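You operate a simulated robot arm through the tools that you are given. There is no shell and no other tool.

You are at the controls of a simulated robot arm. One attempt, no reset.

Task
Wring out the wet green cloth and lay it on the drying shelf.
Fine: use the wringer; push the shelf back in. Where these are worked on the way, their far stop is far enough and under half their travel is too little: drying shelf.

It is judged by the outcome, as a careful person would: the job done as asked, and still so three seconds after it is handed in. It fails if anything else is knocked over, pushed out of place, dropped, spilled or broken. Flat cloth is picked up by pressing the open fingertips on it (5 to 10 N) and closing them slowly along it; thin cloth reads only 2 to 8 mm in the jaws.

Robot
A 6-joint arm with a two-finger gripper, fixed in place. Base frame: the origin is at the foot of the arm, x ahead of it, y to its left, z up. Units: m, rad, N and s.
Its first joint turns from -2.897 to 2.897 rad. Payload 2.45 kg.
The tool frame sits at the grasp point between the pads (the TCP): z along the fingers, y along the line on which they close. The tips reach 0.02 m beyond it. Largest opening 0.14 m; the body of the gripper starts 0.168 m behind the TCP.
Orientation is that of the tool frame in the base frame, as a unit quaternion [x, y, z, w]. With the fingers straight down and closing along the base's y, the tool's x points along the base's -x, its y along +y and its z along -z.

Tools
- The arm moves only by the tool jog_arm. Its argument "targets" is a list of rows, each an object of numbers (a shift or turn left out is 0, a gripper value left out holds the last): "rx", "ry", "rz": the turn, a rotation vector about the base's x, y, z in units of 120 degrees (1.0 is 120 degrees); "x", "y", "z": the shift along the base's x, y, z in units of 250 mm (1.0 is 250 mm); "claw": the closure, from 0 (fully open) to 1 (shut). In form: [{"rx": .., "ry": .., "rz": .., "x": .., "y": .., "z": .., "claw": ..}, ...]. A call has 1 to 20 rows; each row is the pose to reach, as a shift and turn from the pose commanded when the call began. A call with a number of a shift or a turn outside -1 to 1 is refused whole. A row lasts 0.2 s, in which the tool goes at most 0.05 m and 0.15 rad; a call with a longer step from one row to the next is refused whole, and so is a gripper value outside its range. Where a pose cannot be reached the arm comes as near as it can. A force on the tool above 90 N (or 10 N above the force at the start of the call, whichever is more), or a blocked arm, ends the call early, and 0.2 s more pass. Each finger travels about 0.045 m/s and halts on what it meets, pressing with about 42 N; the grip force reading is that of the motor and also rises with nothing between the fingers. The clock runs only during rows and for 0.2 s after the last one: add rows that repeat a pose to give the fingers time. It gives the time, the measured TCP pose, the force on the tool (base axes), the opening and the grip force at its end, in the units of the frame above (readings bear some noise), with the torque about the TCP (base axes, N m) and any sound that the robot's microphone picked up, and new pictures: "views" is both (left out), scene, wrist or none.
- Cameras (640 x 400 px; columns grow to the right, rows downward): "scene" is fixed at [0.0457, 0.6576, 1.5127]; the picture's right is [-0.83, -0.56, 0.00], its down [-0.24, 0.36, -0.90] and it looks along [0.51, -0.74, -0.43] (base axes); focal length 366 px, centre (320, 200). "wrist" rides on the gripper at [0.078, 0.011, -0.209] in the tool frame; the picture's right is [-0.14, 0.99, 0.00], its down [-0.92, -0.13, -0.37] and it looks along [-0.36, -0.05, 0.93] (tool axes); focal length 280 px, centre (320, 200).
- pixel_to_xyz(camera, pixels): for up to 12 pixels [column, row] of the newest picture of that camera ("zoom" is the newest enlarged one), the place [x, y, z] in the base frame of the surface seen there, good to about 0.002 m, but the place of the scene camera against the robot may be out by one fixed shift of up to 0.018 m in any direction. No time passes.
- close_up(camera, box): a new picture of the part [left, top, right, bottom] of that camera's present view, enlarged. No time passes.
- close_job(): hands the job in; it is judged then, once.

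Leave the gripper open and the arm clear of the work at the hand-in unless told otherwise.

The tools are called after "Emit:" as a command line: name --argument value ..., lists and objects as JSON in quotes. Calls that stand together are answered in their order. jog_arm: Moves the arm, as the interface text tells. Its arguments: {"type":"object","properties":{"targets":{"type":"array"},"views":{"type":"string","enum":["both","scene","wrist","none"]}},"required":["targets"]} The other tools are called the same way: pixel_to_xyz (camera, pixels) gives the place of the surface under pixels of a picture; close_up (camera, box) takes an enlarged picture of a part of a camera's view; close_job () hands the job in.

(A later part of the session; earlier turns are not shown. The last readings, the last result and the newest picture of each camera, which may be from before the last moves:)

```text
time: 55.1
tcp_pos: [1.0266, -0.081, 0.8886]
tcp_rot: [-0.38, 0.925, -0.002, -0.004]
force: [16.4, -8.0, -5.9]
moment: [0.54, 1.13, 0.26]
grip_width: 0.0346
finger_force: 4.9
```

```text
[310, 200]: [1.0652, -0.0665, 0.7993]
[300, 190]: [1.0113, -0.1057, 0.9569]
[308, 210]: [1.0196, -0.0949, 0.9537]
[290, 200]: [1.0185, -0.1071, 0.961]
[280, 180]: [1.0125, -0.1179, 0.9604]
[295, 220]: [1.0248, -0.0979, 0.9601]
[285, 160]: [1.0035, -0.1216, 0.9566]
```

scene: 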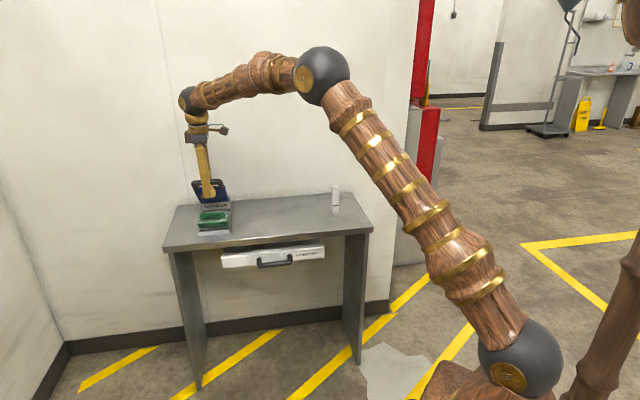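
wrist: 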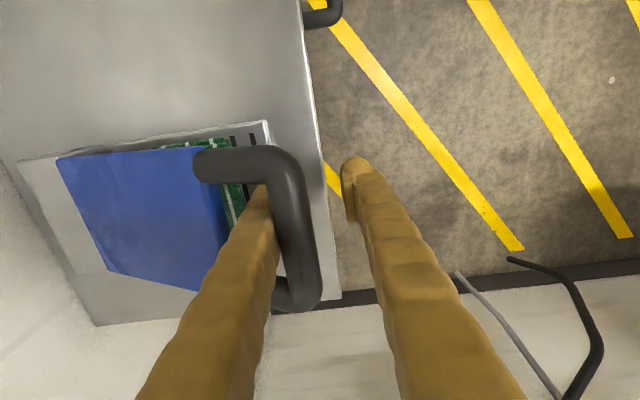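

The bar does slide (10 of 20 mm), so what catches is the step at the top of the inner pad. If I lean the hand toward the wall, the spring will instead rest the plate's edge on the smooth back of the inner finger. The bar then leaves the stepped pad side and the tip can be drawn out. I tilt 30° that way while opening to 60 mm.

Emit:
jog_arm --targets '[{"x": -0.005, "y": 0.005, "z": -0.004, "rx": 0.03, "ry": 0.03, "claw": 0.7}, {"x": -0.013, "y": 0.013, "z": -0.008, "rx": 0.0736, "ry": 0.0736, "claw": 0.6}, {"x": -0.021, "y": 0.021, "z": -0.011, "rx": 0.1105, "ry": 0.1105, "claw": 0.57}, {"x": -0.031, "y": 0.031, "z": -0.015, "rx": 0.1473, "ry": 0.1473, "claw": 0.57}, {"x": -0.04, "y": 0.04, "z": -0.018, "rx": 0.1768, "ry": 0.1768, "claw": 0.57}, {"x": -0.04, "y": 0.04, "z": -0.018, "rx": 0.1768, "ry": 0.1768, "claw": 0.57}]'

Emit:
close_up --camera "wrist" --box '[90, 80, 430, 330]'

Emit:
close_up --camera "scene" --box '[160, 120, 250, 250]'

```text
time: 56.5
tcp_pos: [1.0155, -0.0715, 0.8847]
tcp_rot: [-0.368, 0.893, 0.237, -0.104]
force: [0.2, -0.5, 0.7]
moment: [0.01, -0.12, -0.04]
grip_width: 0.0601
finger_force: 0.0
```

scene: 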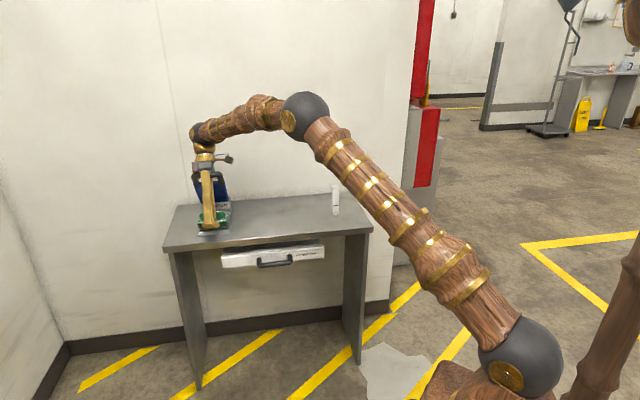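
wrist: 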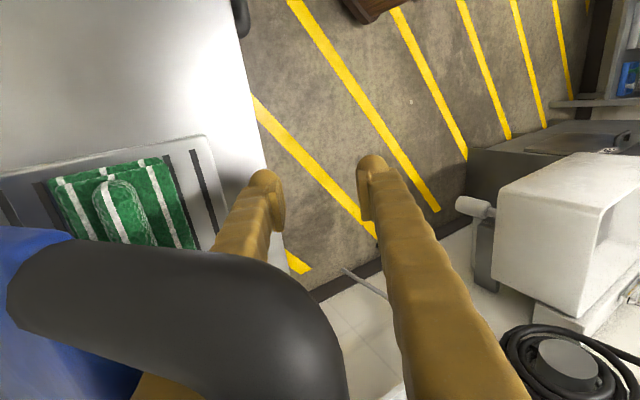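

```text
1.60 times, centred on (260, 205) of wrist
```

zoom: 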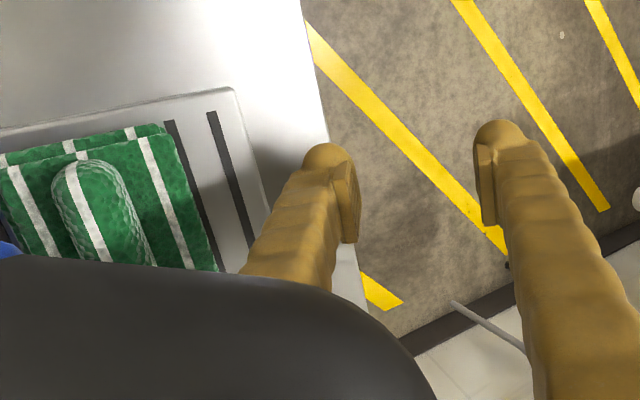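

```text
3.08 times, centred on (205, 185) of scene
```

zoom: 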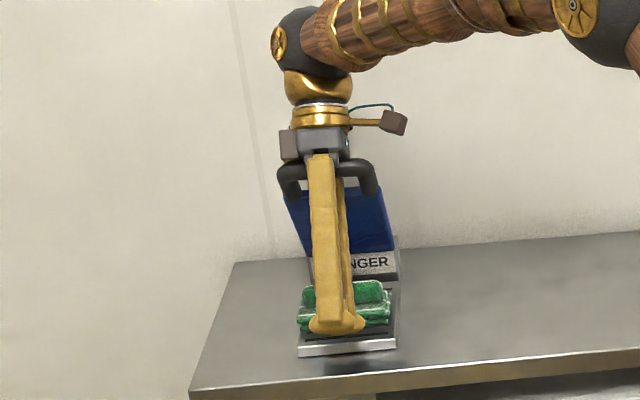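

The lever rode up along the leaning finger instead, so that trick needs a flatter start. I measure where the bar is now.

Emit:
pixel_to_xyz --camera "wrist" --pixels '[[200, 280], [250, 300], [300, 330], [150, 270], [100, 260], [310, 380], [30, 240], [60, 350], [250, 380], [200, 350]]'

Emit:
pixel_to_xyz --camera "scene" --pixels '[[250, 176], [268, 176], [258, 172], [245, 185], [272, 185], [258, 190]]'

```text
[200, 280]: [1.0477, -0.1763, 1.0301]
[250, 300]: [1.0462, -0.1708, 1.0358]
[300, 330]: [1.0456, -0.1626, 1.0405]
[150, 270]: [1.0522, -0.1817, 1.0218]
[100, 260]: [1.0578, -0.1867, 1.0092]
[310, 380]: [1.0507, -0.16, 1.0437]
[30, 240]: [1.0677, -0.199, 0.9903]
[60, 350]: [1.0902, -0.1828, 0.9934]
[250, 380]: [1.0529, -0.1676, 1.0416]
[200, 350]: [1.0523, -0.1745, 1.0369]
```

```text
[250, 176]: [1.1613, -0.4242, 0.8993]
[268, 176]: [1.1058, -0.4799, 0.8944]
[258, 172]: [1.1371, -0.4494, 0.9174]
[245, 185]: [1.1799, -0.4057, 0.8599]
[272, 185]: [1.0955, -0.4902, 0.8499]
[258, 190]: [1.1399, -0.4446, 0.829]
```

The bar is at (n −0.857, z 1.035), up near the palm with no load. I straighten the hand to vertical while drawing it up, so the bar slides back toward the pads, with a sideways wiggle and centred in the loop.

Emit:
jog_arm --targets '[{"x": 0.0161, "y": 0.0235, "z": 0.0792, "rx": -0.0354, "ry": -0.0354}, {"x": 0.0371, "y": -0.0427, "z": 0.1188, "rx": -0.0707, "ry": -0.0707}, {"x": 0.0911, "y": -0.0515, "z": 0.1684, "rx": -0.1061, "ry": -0.1061}, {"x": 0.0883, "y": -0.0939, "z": 0.226, "rx": -0.1414, "ry": -0.1414}, {"x": 0.1171, "y": -0.0775, "z": 0.28, "rx": -0.1768, "ry": -0.1768}, {"x": 0.1058, "y": -0.0888, "z": 0.328, "rx": -0.1768, "ry": -0.1768}]'

Emit:
pixel_to_xyz --camera "wrist" --pixels '[[270, 180], [275, 200], [280, 220], [285, 240], [265, 160], [290, 200], [260, 200], [230, 160], [205, 150]]'

```text
time: 57.0
tcp_pos: [1.0191, -0.0713, 0.8889]
tcp_rot: [-0.368, 0.904, 0.197, -0.091]
force: [17.0, -8.6, -19.6]
moment: [2.54, 3.51, 0.66]
grip_width: 0.062
finger_force: 1.3
stopped in row 2: the force on the tool passed its limit at 140 N (the readings are from after the stop); the commanded pose is now the measured one
```

scene: 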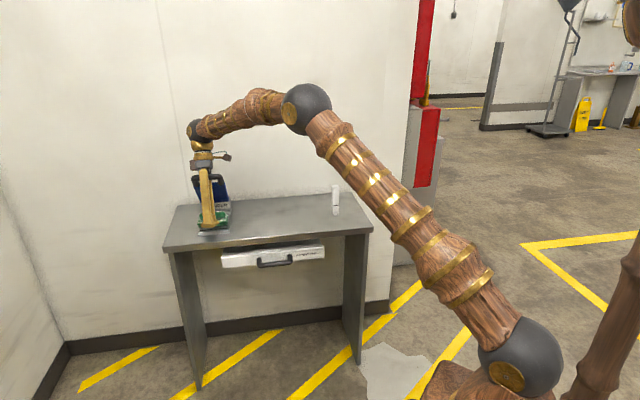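
wrist: 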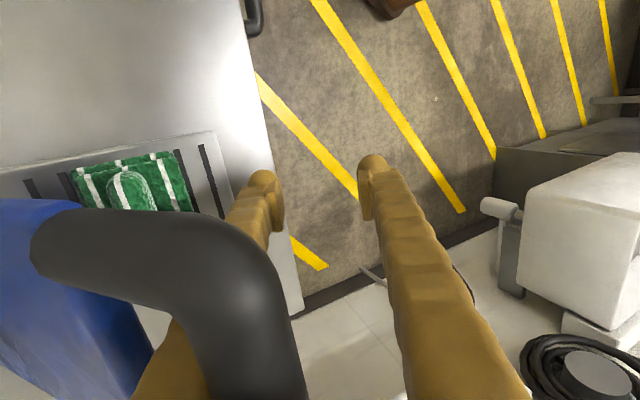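

```text
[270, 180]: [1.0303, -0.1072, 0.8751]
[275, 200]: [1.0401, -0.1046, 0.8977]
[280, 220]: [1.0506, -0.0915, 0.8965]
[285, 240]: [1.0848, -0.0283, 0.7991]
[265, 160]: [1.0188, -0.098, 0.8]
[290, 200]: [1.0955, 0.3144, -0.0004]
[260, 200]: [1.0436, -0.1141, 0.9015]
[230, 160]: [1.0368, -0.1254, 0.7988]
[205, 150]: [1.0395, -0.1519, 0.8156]
```

A hard contact (140 N) stopped that; I must go slower and without wiggle while the bar is this near the palm. I locate the bar.

Emit:
pixel_to_xyz --camera "wrist" --pixels '[[200, 230], [240, 260], [260, 300], [270, 340], [280, 380], [100, 225], [60, 230], [240, 330], [230, 380], [30, 280]]'

Emit:
close_up --camera "scene" --box '[160, 110, 250, 250]'

```text
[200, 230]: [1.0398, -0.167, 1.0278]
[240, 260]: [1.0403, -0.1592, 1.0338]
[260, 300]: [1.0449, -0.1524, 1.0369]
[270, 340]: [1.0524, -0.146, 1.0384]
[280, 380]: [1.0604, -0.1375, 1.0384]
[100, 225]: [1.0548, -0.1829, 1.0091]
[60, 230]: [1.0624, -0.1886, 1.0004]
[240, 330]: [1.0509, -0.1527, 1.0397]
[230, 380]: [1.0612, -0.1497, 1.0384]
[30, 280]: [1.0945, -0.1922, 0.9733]
```

```text
2.86 times, centred on (205, 180) of scene
```

zoom: 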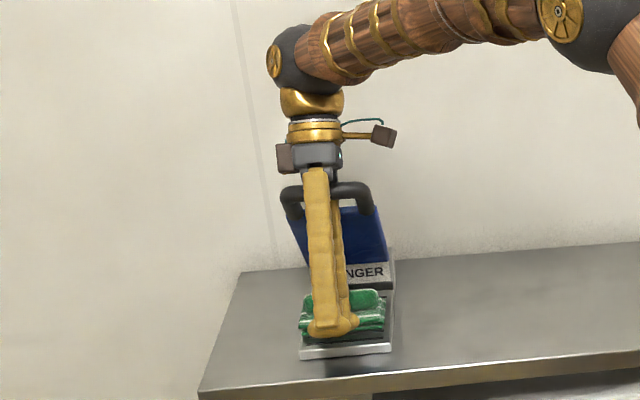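

Bar at (n −0.847, z 1.029), hand leaning 25°, bar 159 mm up the fingers. I try drawing the hand 30 mm straight along the finger direction, gently.

Emit:
jog_arm --targets '[{"x": 0.006, "y": -0.006, "z": 0.018}, {"x": 0.012, "y": -0.012, "z": 0.036}, {"x": 0.018, "y": -0.018, "z": 0.055}, {"x": 0.024, "y": -0.024, "z": 0.073}, {"x": 0.03, "y": -0.03, "z": 0.091}, {"x": 0.036, "y": -0.036, "z": 0.109}]'

Emit:
pixel_to_xyz --camera "wrist" --pixels '[[200, 230], [240, 260], [260, 300], [270, 340], [280, 380], [100, 225], [240, 330]]'

```text
time: 58.4
tcp_pos: [1.0293, -0.081, 0.9181]
tcp_rot: [-0.369, 0.904, 0.197, -0.09]
force: [24.5, -27.8, -41.7]
moment: [5.64, 4.98, 0.04]
grip_width: 0.0677
finger_force: 5.4
```

scene: 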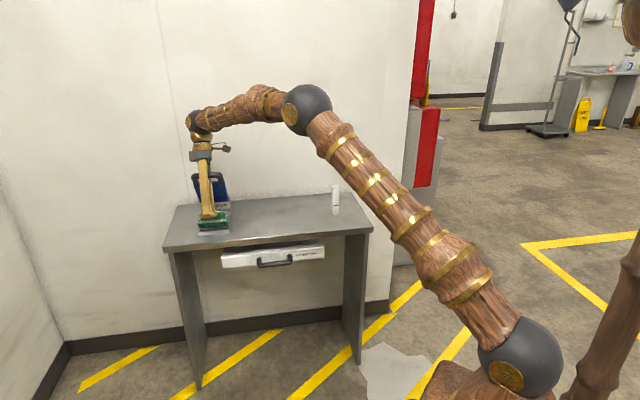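
wrist: 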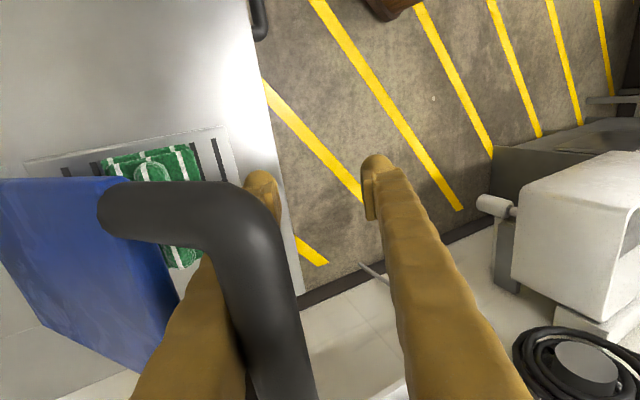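

```text
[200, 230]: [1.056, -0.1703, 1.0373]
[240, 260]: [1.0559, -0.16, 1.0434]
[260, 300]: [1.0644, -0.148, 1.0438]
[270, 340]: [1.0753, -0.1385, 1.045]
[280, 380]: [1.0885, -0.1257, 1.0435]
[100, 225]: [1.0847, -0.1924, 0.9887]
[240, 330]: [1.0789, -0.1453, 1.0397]
```

It slides: 159 → 137 mm up the finger with the lever nearly still. I continue the same way in small steps.

Emit:
jog_arm --targets '[{"x": 0.01, "y": -0.01, "z": 0.015}, {"x": 0.017, "y": -0.017, "z": 0.033}, {"x": 0.023, "y": -0.023, "z": 0.05}, {"x": 0.03, "y": -0.03, "z": 0.068}, {"x": 0.036, "y": -0.036, "z": 0.086}, {"x": 0.043, "y": -0.043, "z": 0.104}, {"x": 0.05, "y": -0.05, "z": 0.122}, {"x": 0.056, "y": -0.056, "z": 0.14}]'

Emit:
pixel_to_xyz --camera "wrist" --pixels '[[200, 200], [240, 220], [255, 250], [265, 280], [275, 320], [270, 250], [285, 300]]'

```text
time: 60.1
tcp_pos: [1.0424, -0.0939, 0.9532]
tcp_rot: [-0.37, 0.903, 0.197, -0.09]
force: [2.5, -4.3, -5.7]
moment: [0.74, 0.47, -0.04]
grip_width: 0.0624
finger_force: 1.2
```

scene: 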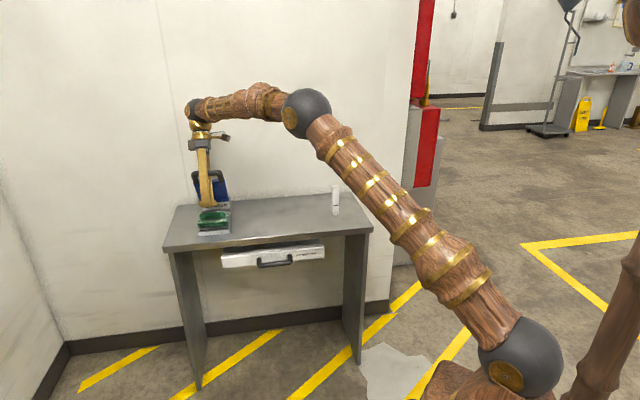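
wrist: 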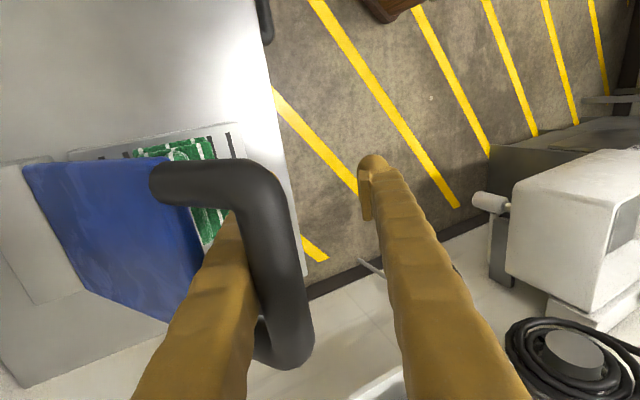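

```text
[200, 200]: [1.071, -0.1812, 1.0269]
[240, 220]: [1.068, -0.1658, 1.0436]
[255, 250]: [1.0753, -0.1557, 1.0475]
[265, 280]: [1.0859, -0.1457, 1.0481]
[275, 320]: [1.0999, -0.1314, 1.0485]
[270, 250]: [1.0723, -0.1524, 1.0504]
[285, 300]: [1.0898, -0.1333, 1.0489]
```

Forces are low and the bar is now 106 mm up. Another 50 mm in the same way.

Emit:
jog_arm --targets '[{"x": 0.007, "y": -0.007, "z": 0.018}, {"x": 0.013, "y": -0.013, "z": 0.036}, {"x": 0.019, "y": -0.019, "z": 0.055}, {"x": 0.025, "y": -0.025, "z": 0.073}, {"x": 0.031, "y": -0.031, "z": 0.091}, {"x": 0.037, "y": -0.037, "z": 0.109}, {"x": 0.043, "y": -0.043, "z": 0.127}, {"x": 0.049, "y": -0.049, "z": 0.145}, {"x": 0.055, "y": -0.055, "z": 0.163}, {"x": 0.061, "y": -0.061, "z": 0.181}]'

Emit:
pixel_to_xyz --camera "wrist" --pixels '[[240, 190], [255, 200], [265, 220], [275, 240], [280, 270], [260, 180], [220, 170]]'

```text
time: 62.4
tcp_pos: [1.0553, -0.1099, 0.9991]
tcp_rot: [-0.369, 0.904, 0.197, -0.09]
force: [2.5, -3.3, -3.4]
moment: [0.3, 0.21, 0.04]
grip_width: 0.062
finger_force: 1.8
```

scene: 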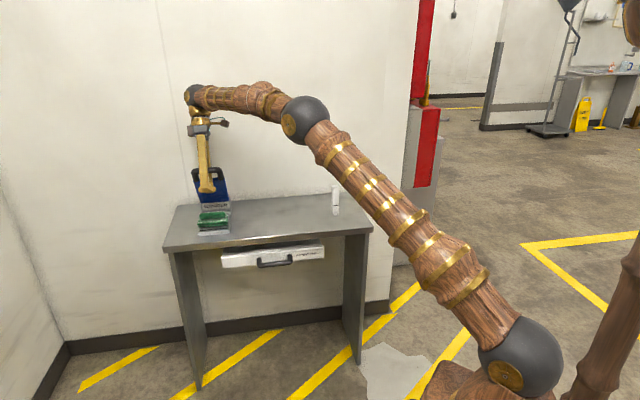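
wrist: 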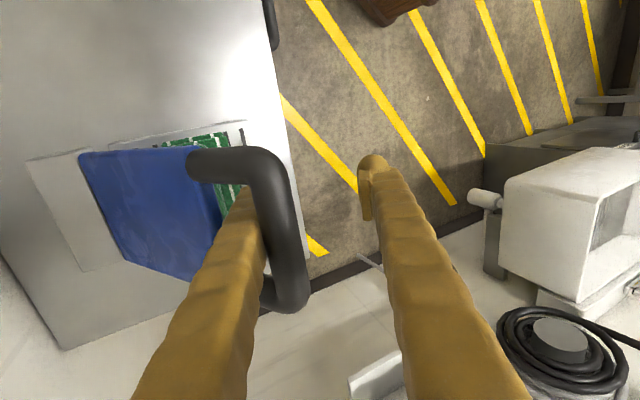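

```text
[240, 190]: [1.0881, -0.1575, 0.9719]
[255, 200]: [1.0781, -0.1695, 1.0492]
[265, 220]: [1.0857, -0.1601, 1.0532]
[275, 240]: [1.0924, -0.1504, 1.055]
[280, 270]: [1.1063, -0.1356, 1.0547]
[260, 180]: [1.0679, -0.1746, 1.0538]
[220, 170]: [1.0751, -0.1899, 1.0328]
```

Excellent: 64 mm now, forces tiny. I continue another 30 mm until the pad's step reaches the bar.

Emit:
jog_arm --targets '[{"x": 0.007, "y": -0.007, "z": 0.018}, {"x": 0.013, "y": -0.013, "z": 0.036}, {"x": 0.019, "y": -0.019, "z": 0.055}, {"x": 0.025, "y": -0.025, "z": 0.073}, {"x": 0.031, "y": -0.031, "z": 0.091}, {"x": 0.037, "y": -0.037, "z": 0.105}]'

Emit:
pixel_to_xyz --camera "wrist" --pixels '[[250, 180], [258, 190], [265, 200], [270, 220], [275, 250], [250, 160], [220, 165]]'

Emit:
close_up --camera "wrist" --box '[90, 100, 430, 320]'

```text
time: 63.8
tcp_pos: [1.0669, -0.118, 1.0254]
tcp_rot: [-0.369, 0.904, 0.198, -0.091]
force: [2.4, -1.7, -3.5]
moment: [0.13, 0.12, 0.04]
grip_width: 0.0618
finger_force: 1.4
```

scene: 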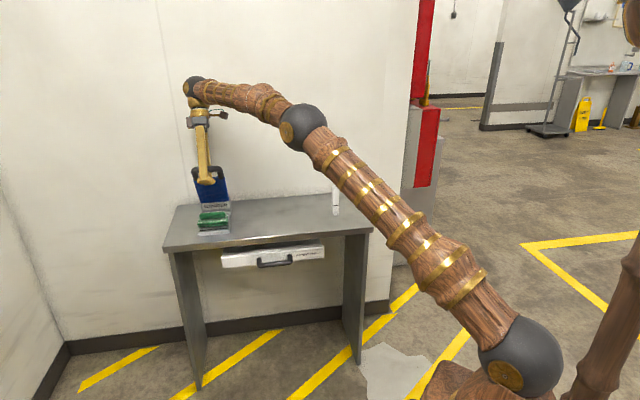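
wrist: 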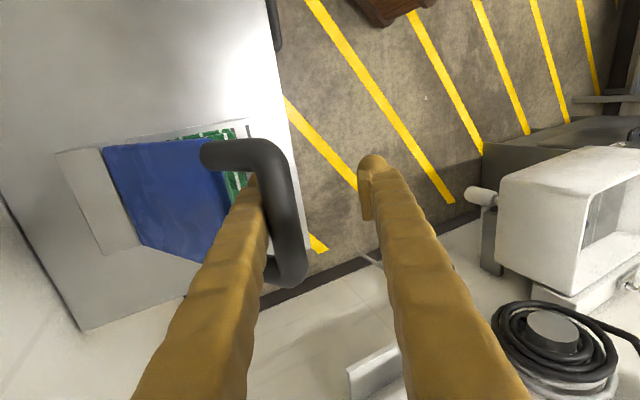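

```text
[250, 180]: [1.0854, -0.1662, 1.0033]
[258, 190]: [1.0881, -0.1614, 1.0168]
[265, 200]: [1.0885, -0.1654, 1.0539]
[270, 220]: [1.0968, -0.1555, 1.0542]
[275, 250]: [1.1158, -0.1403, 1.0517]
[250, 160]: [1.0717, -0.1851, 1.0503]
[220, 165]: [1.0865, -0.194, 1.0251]
```

```text
1.82 times, centred on (260, 210) of wrist
```

zoom: 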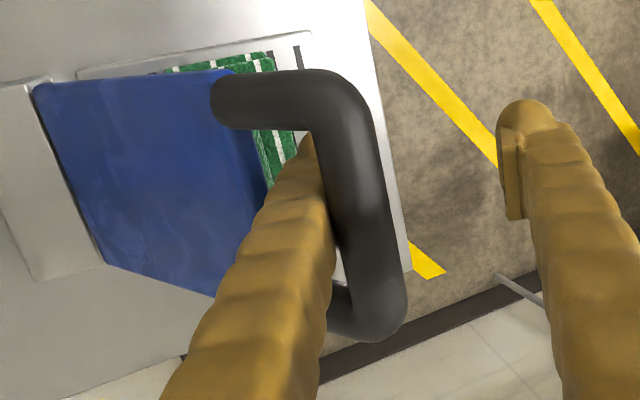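

38 mm now with only ~4 N. I continue another 15 mm to feel for the step.

Emit:
jog_arm --targets '[{"x": 0.005, "y": -0.005, "z": 0.012}, {"x": 0.01, "y": -0.01, "z": 0.024}, {"x": 0.015, "y": -0.015, "z": 0.036}, {"x": 0.02, "y": -0.02, "z": 0.048}, {"x": 0.025, "y": -0.025, "z": 0.054}]'

Emit:
pixel_to_xyz --camera "wrist" --pixels '[[250, 180], [258, 190], [265, 200], [270, 220], [275, 250], [250, 160], [220, 165]]'

```text
time: 65.0
tcp_pos: [1.072, -0.1256, 1.0384]
tcp_rot: [-0.369, 0.904, 0.196, -0.089]
force: [11.1, -5.2, -19.6]
moment: [0.89, 0.58, 0.26]
grip_width: 0.0691
finger_force: 6.4
```

scene: 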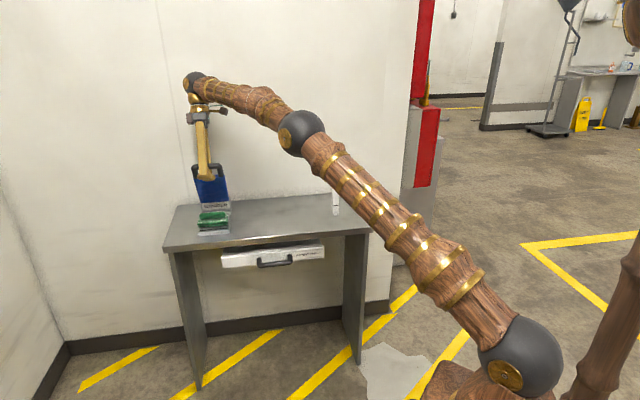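
wrist: 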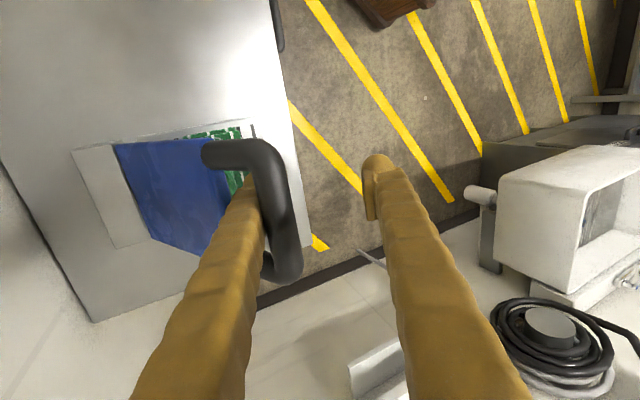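

```text
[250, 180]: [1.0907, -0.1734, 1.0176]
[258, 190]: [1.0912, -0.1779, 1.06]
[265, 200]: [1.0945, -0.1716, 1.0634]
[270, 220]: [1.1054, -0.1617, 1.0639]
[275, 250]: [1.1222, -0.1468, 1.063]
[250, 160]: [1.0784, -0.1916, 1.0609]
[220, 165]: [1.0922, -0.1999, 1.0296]
```

The step catches at about 36 mm (force 23 N). The bar slides freely on the shaft, so I only have to hop over the step: with the lever flatter there is room behind the finger, and a quick move up and away lets the pad pass before the lever catches up. First I push the lever back to about 50° with the step about 5 mm below the bar.

Emit:
jog_arm --targets '[{"x": -0.028, "y": 0.028, "z": -0.04, "claw": 0.56}, {"x": -0.06, "y": 0.06, "z": -0.078, "claw": 0.56}, {"x": -0.092, "y": 0.092, "z": -0.116, "claw": 0.56}, {"x": -0.124, "y": 0.124, "z": -0.154, "claw": 0.56}, {"x": -0.155, "y": 0.155, "z": -0.192, "claw": 0.56}, {"x": -0.1725, "y": 0.1725, "z": -0.226, "claw": 0.56}, {"x": -0.1725, "y": 0.1725, "z": -0.226, "claw": 0.56}]' --views "wrist"

Emit:
pixel_to_xyz --camera "wrist" --pixels '[[240, 180], [250, 180], [258, 190], [265, 200], [270, 220], [275, 250], [250, 160], [220, 165]]'

```text
time: 66.5
tcp_pos: [1.0282, -0.0823, 0.981]
tcp_rot: [-0.37, 0.904, 0.197, -0.091]
force: [1.8, -13.6, -8.2]
moment: [0.59, 0.22, -0.23]
grip_width: 0.069
finger_force: 5.8
```

wrist: 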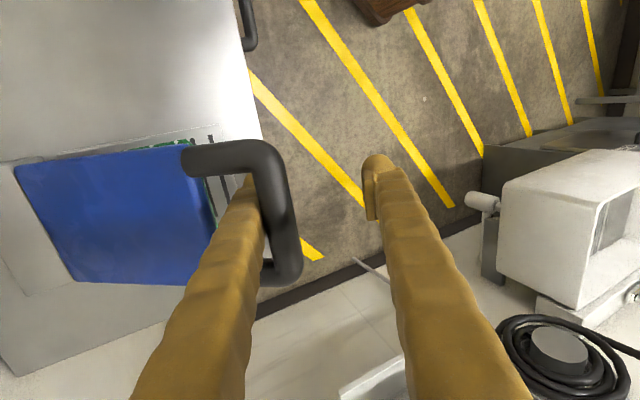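

```text
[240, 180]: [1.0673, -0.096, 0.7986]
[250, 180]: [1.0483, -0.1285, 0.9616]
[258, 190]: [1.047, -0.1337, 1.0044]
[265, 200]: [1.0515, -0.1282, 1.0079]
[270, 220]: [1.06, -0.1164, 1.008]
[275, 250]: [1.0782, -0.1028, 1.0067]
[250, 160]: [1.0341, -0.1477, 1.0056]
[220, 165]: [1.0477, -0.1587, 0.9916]
```

Lever at 52°, bar seated on the step. I lower 6 mm along the finger, then make the quick hop: 50 mm in one step, up and toward the wall, opening the fingers at the same time.

Emit:
jog_arm --targets '[{"x": -0.0071, "y": 0.0071, "z": -0.022}, {"x": -0.0071, "y": 0.0071, "z": -0.022}, {"x": 0.1075, "y": -0.1075, "z": 0.092, "claw": 0.3}, {"x": 0.1434, "y": -0.1434, "z": 0.201, "claw": 0.3}]'

Emit:
pixel_to_xyz --camera "wrist" --pixels '[[240, 180], [250, 180], [230, 190], [235, 210], [245, 230], [260, 230], [220, 165], [250, 210]]'

Emit:
close_up --camera "wrist" --box '[90, 100, 430, 320]'

```text
time: 67.5
tcp_pos: [1.0625, -0.1179, 1.0316]
tcp_rot: [-0.37, 0.903, 0.197, -0.091]
force: [1.0, 0.3, -1.0]
moment: [0.07, 0.01, 0.03]
grip_width: 0.0987
finger_force: 0.4
```

scene: 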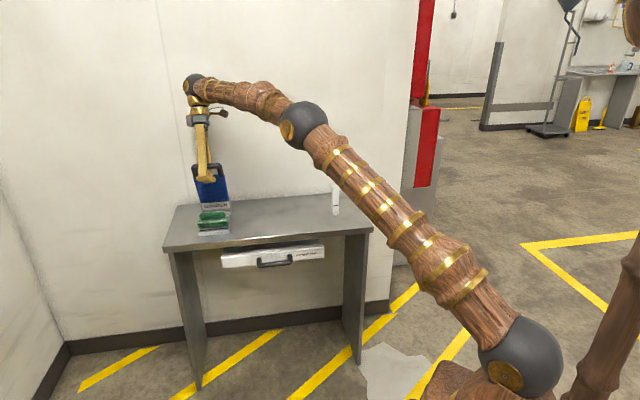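
wrist: 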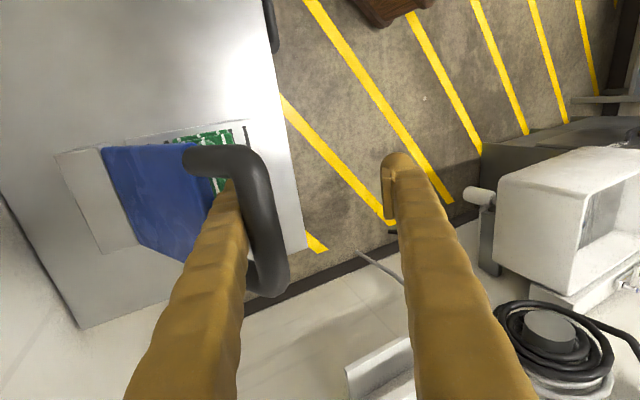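

```text
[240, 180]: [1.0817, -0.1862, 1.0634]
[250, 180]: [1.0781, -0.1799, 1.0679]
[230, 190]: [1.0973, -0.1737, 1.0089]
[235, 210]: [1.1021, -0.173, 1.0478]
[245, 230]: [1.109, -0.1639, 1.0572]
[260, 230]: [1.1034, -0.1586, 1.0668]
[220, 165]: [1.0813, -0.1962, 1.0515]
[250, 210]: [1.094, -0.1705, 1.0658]
```

```text
1.82 times, centred on (260, 210) of wrist
```

zoom: 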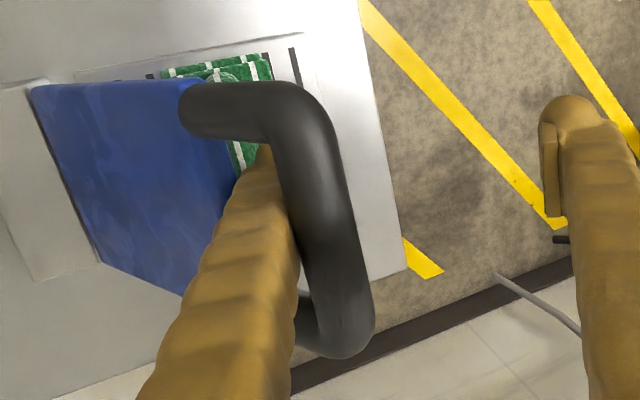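

The lever is quicker than that hop. New plan: clamp the bar, flatten the lever to about 80°, and lean the hand about 40° toward the wall. In that geometry the plate's edge rests on the finger's smooth back and the stepped side stays clear, and the wrist still has room before the wall. First I push to about 52° and clamp.

Emit:
jog_arm --targets '[{"x": -0.0622, "y": 0.0622, "z": -0.064}, {"x": -0.1244, "y": 0.1244, "z": -0.124}, {"x": -0.1782, "y": 0.1782, "z": -0.18}, {"x": -0.1612, "y": 0.1612, "z": -0.196, "claw": 0.42}, {"x": -0.1414, "y": 0.1414, "z": -0.212, "claw": 0.55}, {"x": -0.1216, "y": 0.1216, "z": -0.228, "claw": 0.68}, {"x": -0.1018, "y": 0.1018, "z": -0.244, "claw": 0.81}, {"x": -0.0806, "y": 0.0806, "z": -0.258, "claw": 0.94}, {"x": -0.0727, "y": 0.0727, "z": -0.2604, "claw": 1.0}, {"x": -0.0727, "y": 0.0727, "z": -0.2604, "claw": 1.0}]' --views "wrist"

Emit:
pixel_to_xyz --camera "wrist" --pixels '[[310, 180], [315, 200], [320, 210], [318, 230], [300, 150], [265, 155], [300, 200]]'

```text
time: 69.8
tcp_pos: [1.0474, -0.0998, 0.9626]
tcp_rot: [-0.369, 0.904, 0.197, -0.09]
force: [41.8, -17.4, -41.9]
moment: [2.41, 3.29, 1.11]
grip_width: 0.0
finger_force: 15.8
```

wrist: 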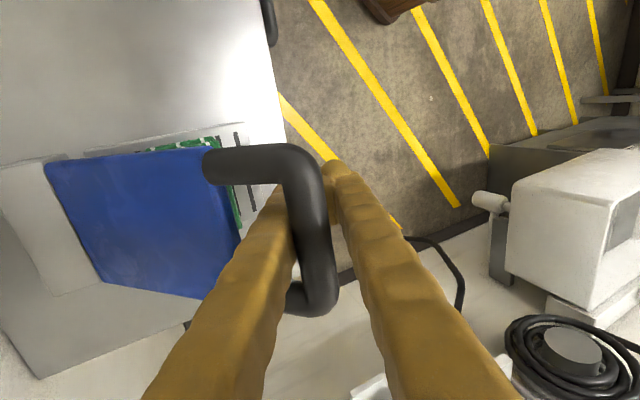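

```text
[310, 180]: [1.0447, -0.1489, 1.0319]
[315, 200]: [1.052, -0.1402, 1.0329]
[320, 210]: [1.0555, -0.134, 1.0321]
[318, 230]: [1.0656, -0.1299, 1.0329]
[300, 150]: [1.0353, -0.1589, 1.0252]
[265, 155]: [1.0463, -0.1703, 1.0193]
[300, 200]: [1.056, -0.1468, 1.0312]
```

The bar is caged at 67 mm (lever 45°). I now flatten to 80° while leaning the hand from 25° to 40°.

Emit:
jog_arm --targets '[{"x": -0.0396, "y": 0.0396, "z": -0.0612, "rx": 0.0147, "ry": 0.0147}, {"x": -0.0882, "y": 0.0882, "z": -0.1364, "rx": 0.0295, "ry": 0.0295}, {"x": -0.1304, "y": 0.1304, "z": -0.2172, "rx": 0.0442, "ry": 0.0442}, {"x": -0.1657, "y": 0.1657, "z": -0.302, "rx": 0.0589, "ry": 0.0589}, {"x": -0.1923, "y": 0.1923, "z": -0.3828, "rx": 0.0737, "ry": 0.0737}, {"x": -0.2115, "y": 0.2115, "z": -0.4648, "rx": 0.0884, "ry": 0.0884}, {"x": -0.2115, "y": 0.2115, "z": -0.4648, "rx": 0.0884, "ry": 0.0884}]'

Emit:
pixel_to_xyz --camera "wrist" --pixels '[[310, 180], [315, 200], [320, 210], [318, 230], [300, 150], [265, 155], [300, 200]]'

```text
time: 71.0
tcp_pos: [1.0017, -0.0566, 0.8774]
tcp_rot: [-0.36, 0.878, 0.287, -0.127]
force: [-3.6, 2.8, 3.1]
moment: [-0.23, -0.39, 0.04]
grip_width: 0.0
finger_force: 29.3
stopped in row 5: the force on the tool passed its limit at 97 N (the readings are from after the stop); the commanded pose is now the measured one
```

scene: 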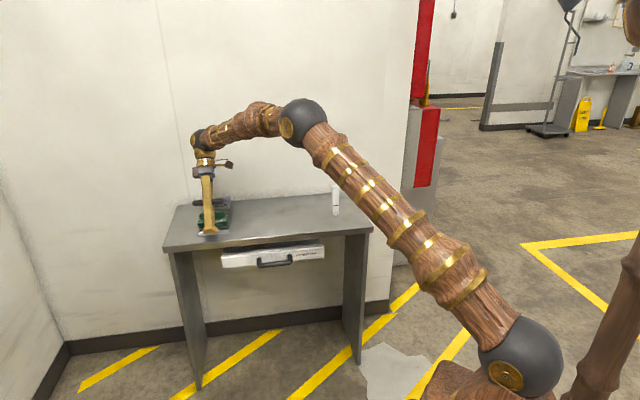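
wrist: 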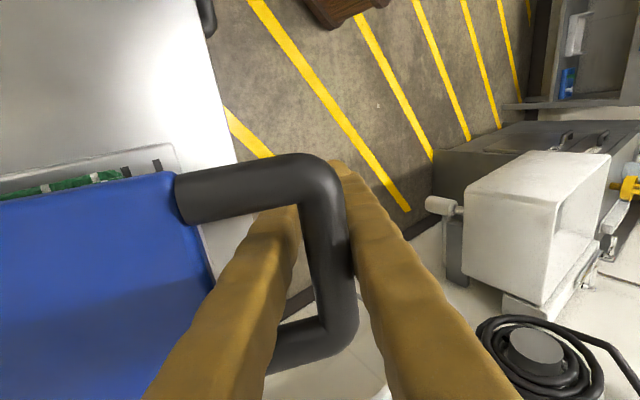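

```text
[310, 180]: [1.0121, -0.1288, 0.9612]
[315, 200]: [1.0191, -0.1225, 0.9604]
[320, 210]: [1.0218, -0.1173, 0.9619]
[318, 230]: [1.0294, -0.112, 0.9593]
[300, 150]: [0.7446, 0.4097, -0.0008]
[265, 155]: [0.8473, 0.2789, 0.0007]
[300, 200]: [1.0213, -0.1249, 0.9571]
```

It stopped at the transition with the bar far up the fingers (93 mm), too loose to hold. I return to the good sliding pose (lean 25°, opening 62 mm), slide the bar down to the pad's step, and clamp it firmly there before flattening.

Emit:
jog_arm --targets '[{"claw": 0.8}, {"x": 0.02, "y": -0.02, "z": 0.04, "rx": -0.012, "ry": -0.012, "claw": 0.65}, {"x": 0.05, "y": -0.05, "z": 0.1, "rx": -0.026, "ry": -0.026, "claw": 0.56}, {"x": 0.085, "y": -0.085, "z": 0.17, "rx": -0.04, "ry": -0.04, "claw": 0.56}, {"x": 0.12, "y": -0.12, "z": 0.24, "rx": -0.054, "ry": -0.054, "claw": 0.56}, {"x": 0.156, "y": -0.156, "z": 0.303, "rx": -0.0684, "ry": -0.0684, "claw": 0.56}, {"x": 0.156, "y": -0.156, "z": 0.303, "rx": -0.0684, "ry": -0.0684, "claw": 0.56}]'

Emit:
pixel_to_xyz --camera "wrist" --pixels '[[200, 200], [240, 220], [255, 250], [265, 280], [275, 320], [270, 250], [285, 300]]'

```text
time: 72.5
tcp_pos: [1.0393, -0.094, 0.9534]
tcp_rot: [-0.369, 0.904, 0.197, -0.088]
force: [0.1, -0.4, -0.2]
moment: [0.01, 0.06, -0.03]
grip_width: 0.0619
finger_force: 0.5
```

scene: 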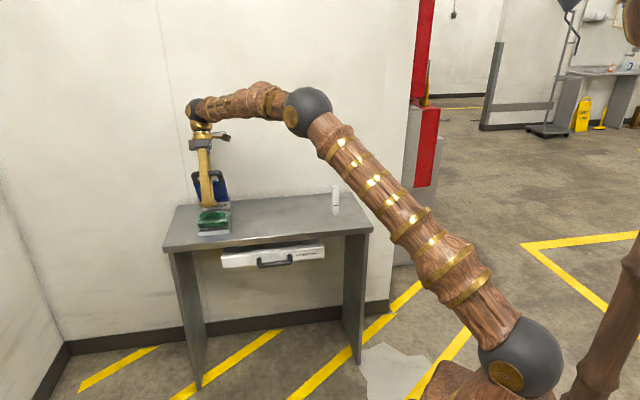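
wrist: 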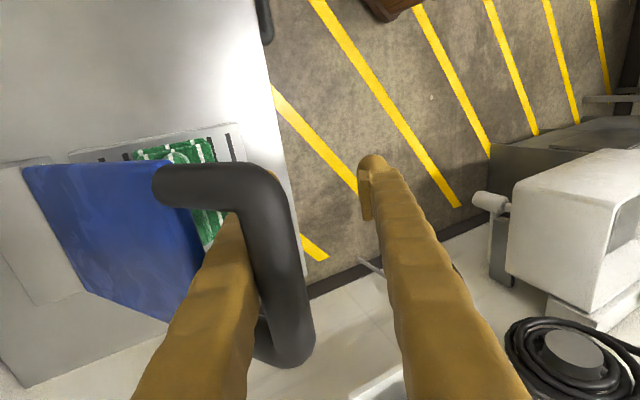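

```text
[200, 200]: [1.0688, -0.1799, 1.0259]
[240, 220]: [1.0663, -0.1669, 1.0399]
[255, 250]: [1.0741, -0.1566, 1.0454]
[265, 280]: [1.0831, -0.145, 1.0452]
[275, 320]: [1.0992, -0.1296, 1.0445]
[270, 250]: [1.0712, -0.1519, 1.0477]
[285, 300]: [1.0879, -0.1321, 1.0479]
```

Same state as before. I repeat the smooth slide of about 70 mm.

Emit:
jog_arm --targets '[{"x": 0.007, "y": -0.007, "z": 0.018}, {"x": 0.013, "y": -0.013, "z": 0.036}, {"x": 0.019, "y": -0.019, "z": 0.055}, {"x": 0.025, "y": -0.025, "z": 0.073}, {"x": 0.031, "y": -0.031, "z": 0.091}, {"x": 0.037, "y": -0.037, "z": 0.109}, {"x": 0.043, "y": -0.043, "z": 0.127}, {"x": 0.049, "y": -0.049, "z": 0.145}, {"x": 0.055, "y": -0.055, "z": 0.163}, {"x": 0.061, "y": -0.061, "z": 0.181}, {"x": 0.067, "y": -0.067, "z": 0.199}, {"x": 0.073, "y": -0.073, "z": 0.217}, {"x": 0.079, "y": -0.079, "z": 0.236}, {"x": 0.085, "y": -0.085, "z": 0.254}, {"x": 0.091, "y": -0.091, "z": 0.272}, {"x": 0.096, "y": -0.096, "z": 0.284}]' --views "wrist"

Emit:
pixel_to_xyz --camera "wrist" --pixels '[[250, 180], [258, 190], [265, 200], [270, 220], [275, 250], [250, 160], [220, 165]]'

```text
time: 76.0
tcp_pos: [1.0651, -0.1188, 1.0239]
tcp_rot: [-0.369, 0.904, 0.197, -0.088]
force: [2.1, -2.1, -3.1]
moment: [0.19, 0.14, 0.04]
grip_width: 0.0633
finger_force: 1.2
```

wrist: 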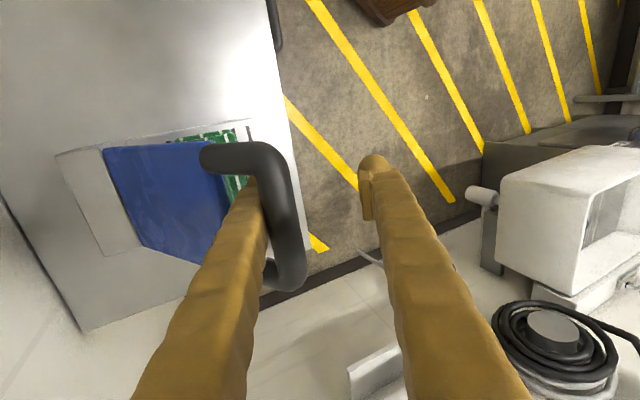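

```text
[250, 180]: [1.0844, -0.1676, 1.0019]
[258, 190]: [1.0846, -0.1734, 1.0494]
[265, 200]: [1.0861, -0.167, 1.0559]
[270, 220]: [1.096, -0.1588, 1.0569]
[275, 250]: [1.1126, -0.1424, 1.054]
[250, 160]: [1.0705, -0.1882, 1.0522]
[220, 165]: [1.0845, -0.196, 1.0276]
```

38 mm, light contact. Now I clamp here: closing the fingers while moving the hand 28 mm so the inner finger stays where it is.

Emit:
jog_arm --targets '[{"x": 0.012, "y": -0.012, "z": -0.008, "claw": 0.64}, {"x": 0.026, "y": -0.026, "z": -0.017, "claw": 0.72}, {"x": 0.04, "y": -0.04, "z": -0.026, "claw": 0.8}, {"x": 0.054, "y": -0.054, "z": -0.035, "claw": 0.88}, {"x": 0.067, "y": -0.067, "z": -0.044, "claw": 0.96}, {"x": 0.073, "y": -0.073, "z": -0.048, "claw": 1.0}, {"x": 0.073, "y": -0.073, "z": -0.048, "claw": 1.0}, {"x": 0.073, "y": -0.073, "z": -0.048, "claw": 1.0}]' --views "wrist"

Emit:
pixel_to_xyz --camera "wrist" --pixels '[[310, 180], [315, 200], [320, 210], [318, 230], [300, 150], [300, 200]]'

```text
time: 77.8
tcp_pos: [1.0836, -0.1375, 1.0105]
tcp_rot: [-0.369, 0.904, 0.196, -0.088]
force: [0.9, -0.6, -1.9]
moment: [0.12, 0.09, 0.05]
grip_width: 0.0
finger_force: 30.1
```

wrist: 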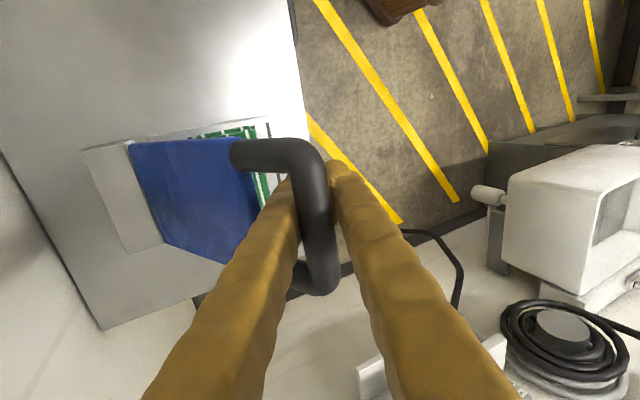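

```text
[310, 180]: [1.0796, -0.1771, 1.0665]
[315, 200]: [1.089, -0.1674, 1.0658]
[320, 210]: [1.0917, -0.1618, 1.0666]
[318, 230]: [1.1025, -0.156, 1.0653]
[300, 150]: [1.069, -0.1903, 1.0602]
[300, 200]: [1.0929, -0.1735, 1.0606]
```

The bar sits at 51 mm in the closed fingers, unloaded. I draw the hand back 18 mm along its axis to seat the bar in the bottom of the V.

Emit:
jog_arm --targets '[{"x": 0.006, "y": -0.006, "z": 0.018}, {"x": 0.012, "y": -0.012, "z": 0.036}, {"x": 0.018, "y": -0.018, "z": 0.052}, {"x": 0.022, "y": -0.022, "z": 0.066}, {"x": 0.022, "y": -0.022, "z": 0.066}]' --views "wrist"

Emit:
pixel_to_xyz --camera "wrist" --pixels '[[310, 180], [315, 200], [320, 210], [318, 230], [300, 150], [300, 200]]'

```text
time: 79.0
tcp_pos: [1.0851, -0.1417, 1.0232]
tcp_rot: [-0.369, 0.905, 0.196, -0.087]
force: [26.5, -18.0, -51.2]
moment: [1.82, 1.38, 0.42]
grip_width: 0.0
finger_force: 29.5
out of reach, approached as far as the arm can: row 4, 5
```

wrist: 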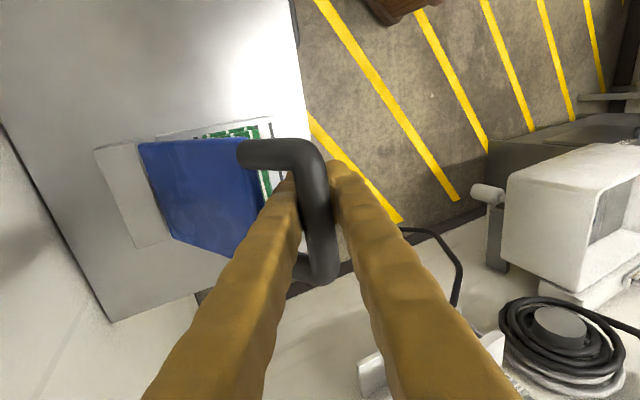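

```text
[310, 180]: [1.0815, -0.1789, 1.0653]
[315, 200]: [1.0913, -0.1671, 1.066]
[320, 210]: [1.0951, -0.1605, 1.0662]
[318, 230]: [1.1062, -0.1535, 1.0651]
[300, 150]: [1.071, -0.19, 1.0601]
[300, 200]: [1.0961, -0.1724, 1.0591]
```

The bar is seated at 39 mm and now firmly held (the pull runs along the lever). I follow the arc down in small steps from 32° to 80°, increasing the lean to 40° on the second half.

Emit:
jog_arm --targets '[{"x": -0.006, "y": 0.006, "z": -0.012}, {"x": -0.03, "y": 0.03, "z": -0.04}, {"x": -0.0551, "y": 0.0551, "z": -0.0712}, {"x": -0.082, "y": 0.082, "z": -0.104}, {"x": -0.1083, "y": 0.1083, "z": -0.1368}, {"x": -0.1325, "y": 0.1325, "z": -0.173}, {"x": -0.1564, "y": 0.1564, "z": -0.2096}, {"x": -0.178, "y": 0.178, "z": -0.249}, {"x": -0.1988, "y": 0.1988, "z": -0.2892}, {"x": -0.2195, "y": 0.2195, "z": -0.33, "rx": 0.0088, "ry": 0.0088}, {"x": -0.2398, "y": 0.2398, "z": -0.3716, "rx": 0.0177, "ry": 0.0177}, {"x": -0.258, "y": 0.258, "z": -0.414, "rx": 0.0295, "ry": 0.0295}, {"x": -0.2763, "y": 0.2763, "z": -0.4564, "rx": 0.0413, "ry": 0.0413}, {"x": -0.291, "y": 0.291, "z": -0.5, "rx": 0.053, "ry": 0.053}, {"x": -0.3054, "y": 0.3054, "z": -0.5444, "rx": 0.0648, "ry": 0.0648}, {"x": -0.3163, "y": 0.3163, "z": -0.59, "rx": 0.0766, "ry": 0.0766}, {"x": -0.3272, "y": 0.3272, "z": -0.6352, "rx": 0.0884, "ry": 0.0884}, {"x": -0.3272, "y": 0.3272, "z": -0.6352, "rx": 0.0884, "ry": 0.0884}]'

Emit:
pixel_to_xyz --camera "wrist" --pixels '[[310, 180], [315, 200], [320, 210], [318, 230], [300, 150], [300, 200], [325, 250], [330, 200]]'

```text
time: 81.9
tcp_pos: [1.0164, -0.0728, 0.9046]
tcp_rot: [-0.362, 0.889, 0.258, -0.112]
force: [46.8, -33.5, -15.9]
moment: [1.24, 1.29, 0.73]
grip_width: 0.0
finger_force: 29.7
stopped in row 14: the force on the tool passed its limit at 91 N (the readings are from after the stop); the commanded pose is now the measured one
```

scene: 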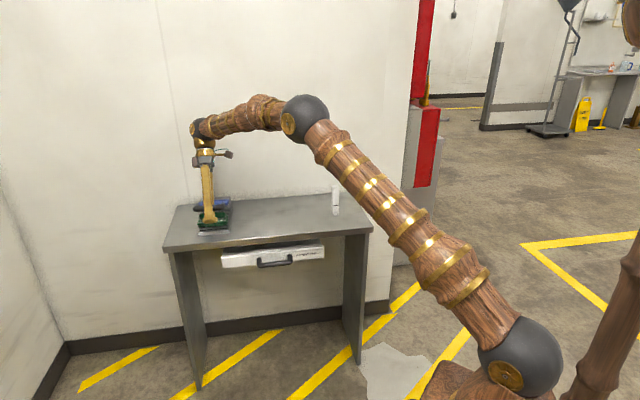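
wrist: 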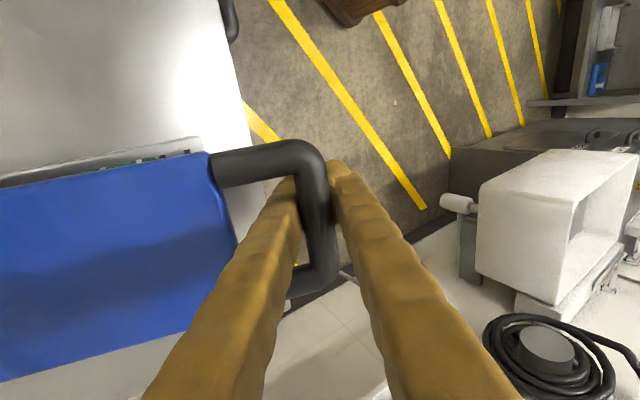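

```text
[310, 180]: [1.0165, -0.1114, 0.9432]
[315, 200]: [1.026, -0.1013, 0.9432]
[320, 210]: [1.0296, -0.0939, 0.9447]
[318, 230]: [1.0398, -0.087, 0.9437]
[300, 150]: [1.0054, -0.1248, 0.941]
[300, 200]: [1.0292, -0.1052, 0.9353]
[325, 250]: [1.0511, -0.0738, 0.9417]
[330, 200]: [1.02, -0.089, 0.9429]
```

Clamped and flat to 70°, lean 33°. I relieve 2 mm of strain and continue to 80° with 42° of lean.

Emit:
jog_arm --targets '[{"x": 0.0057, "y": -0.0057, "z": -0.002}, {"x": -0.002, "y": 0.002, "z": -0.023, "rx": 0.007, "ry": 0.007}, {"x": -0.0102, "y": 0.0102, "z": -0.0448, "rx": 0.0141, "ry": 0.0141}, {"x": -0.0215, "y": 0.0215, "z": -0.0808, "rx": 0.0259, "ry": 0.0259}, {"x": -0.032, "y": 0.032, "z": -0.1164, "rx": 0.0407, "ry": 0.0407}, {"x": -0.041, "y": 0.041, "z": -0.1524, "rx": 0.0554, "ry": 0.0554}, {"x": -0.041, "y": 0.041, "z": -0.1524, "rx": 0.0554, "ry": 0.0554}]'

Emit:
pixel_to_xyz --camera "wrist" --pixels '[[310, 180], [315, 200], [320, 210], [318, 230], [300, 150], [300, 200], [325, 250], [200, 200]]'

Emit:
close_up --camera "scene" --box '[160, 100, 250, 250]'

```text
time: 83.0
tcp_pos: [1.01, -0.065, 0.8868]
tcp_rot: [-0.361, 0.877, 0.29, -0.126]
force: [-3.5, 6.2, 3.1]
moment: [-0.41, -0.22, 0.15]
grip_width: 0.0
finger_force: 29.4
stopped in row 5: the force on the tool passed its limit at 91 N (the readings are from after the stop); the commanded pose is now the measured one
```

scene: 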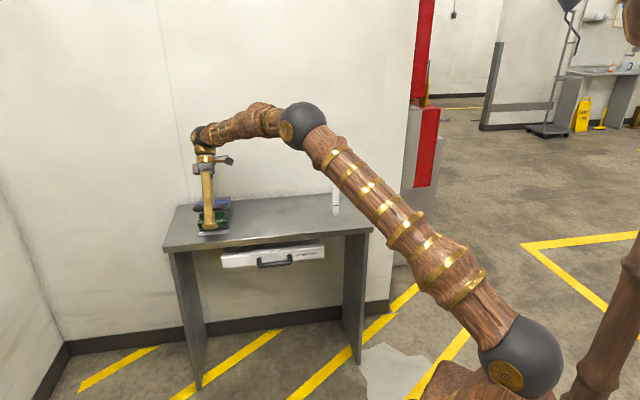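
wrist: 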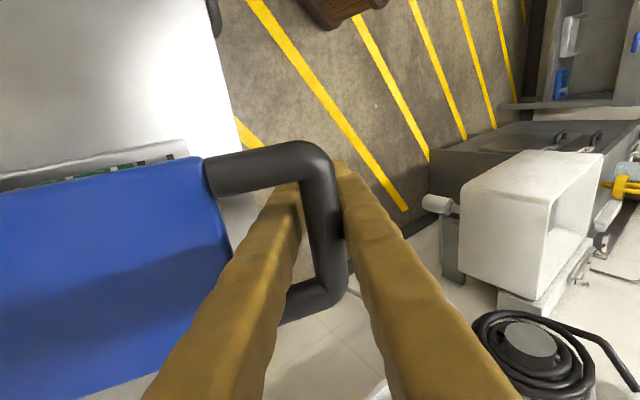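

```text
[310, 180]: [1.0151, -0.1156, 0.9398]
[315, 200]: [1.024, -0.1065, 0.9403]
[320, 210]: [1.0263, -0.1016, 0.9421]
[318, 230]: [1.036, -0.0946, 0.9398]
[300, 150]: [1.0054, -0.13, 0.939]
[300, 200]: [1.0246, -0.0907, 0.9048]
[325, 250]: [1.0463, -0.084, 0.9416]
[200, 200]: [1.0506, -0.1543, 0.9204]
```

```text
2.67 times, centred on (205, 175) of scene
```

zoom: 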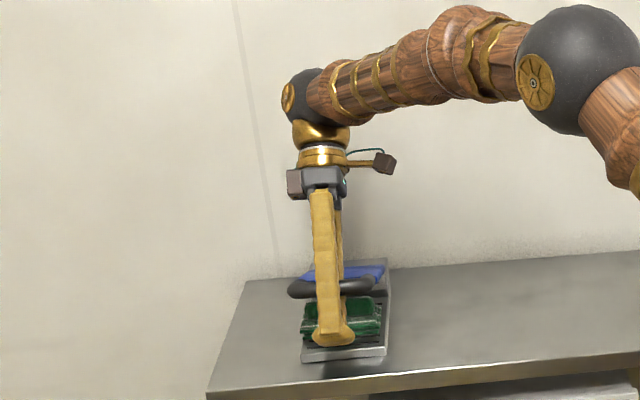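

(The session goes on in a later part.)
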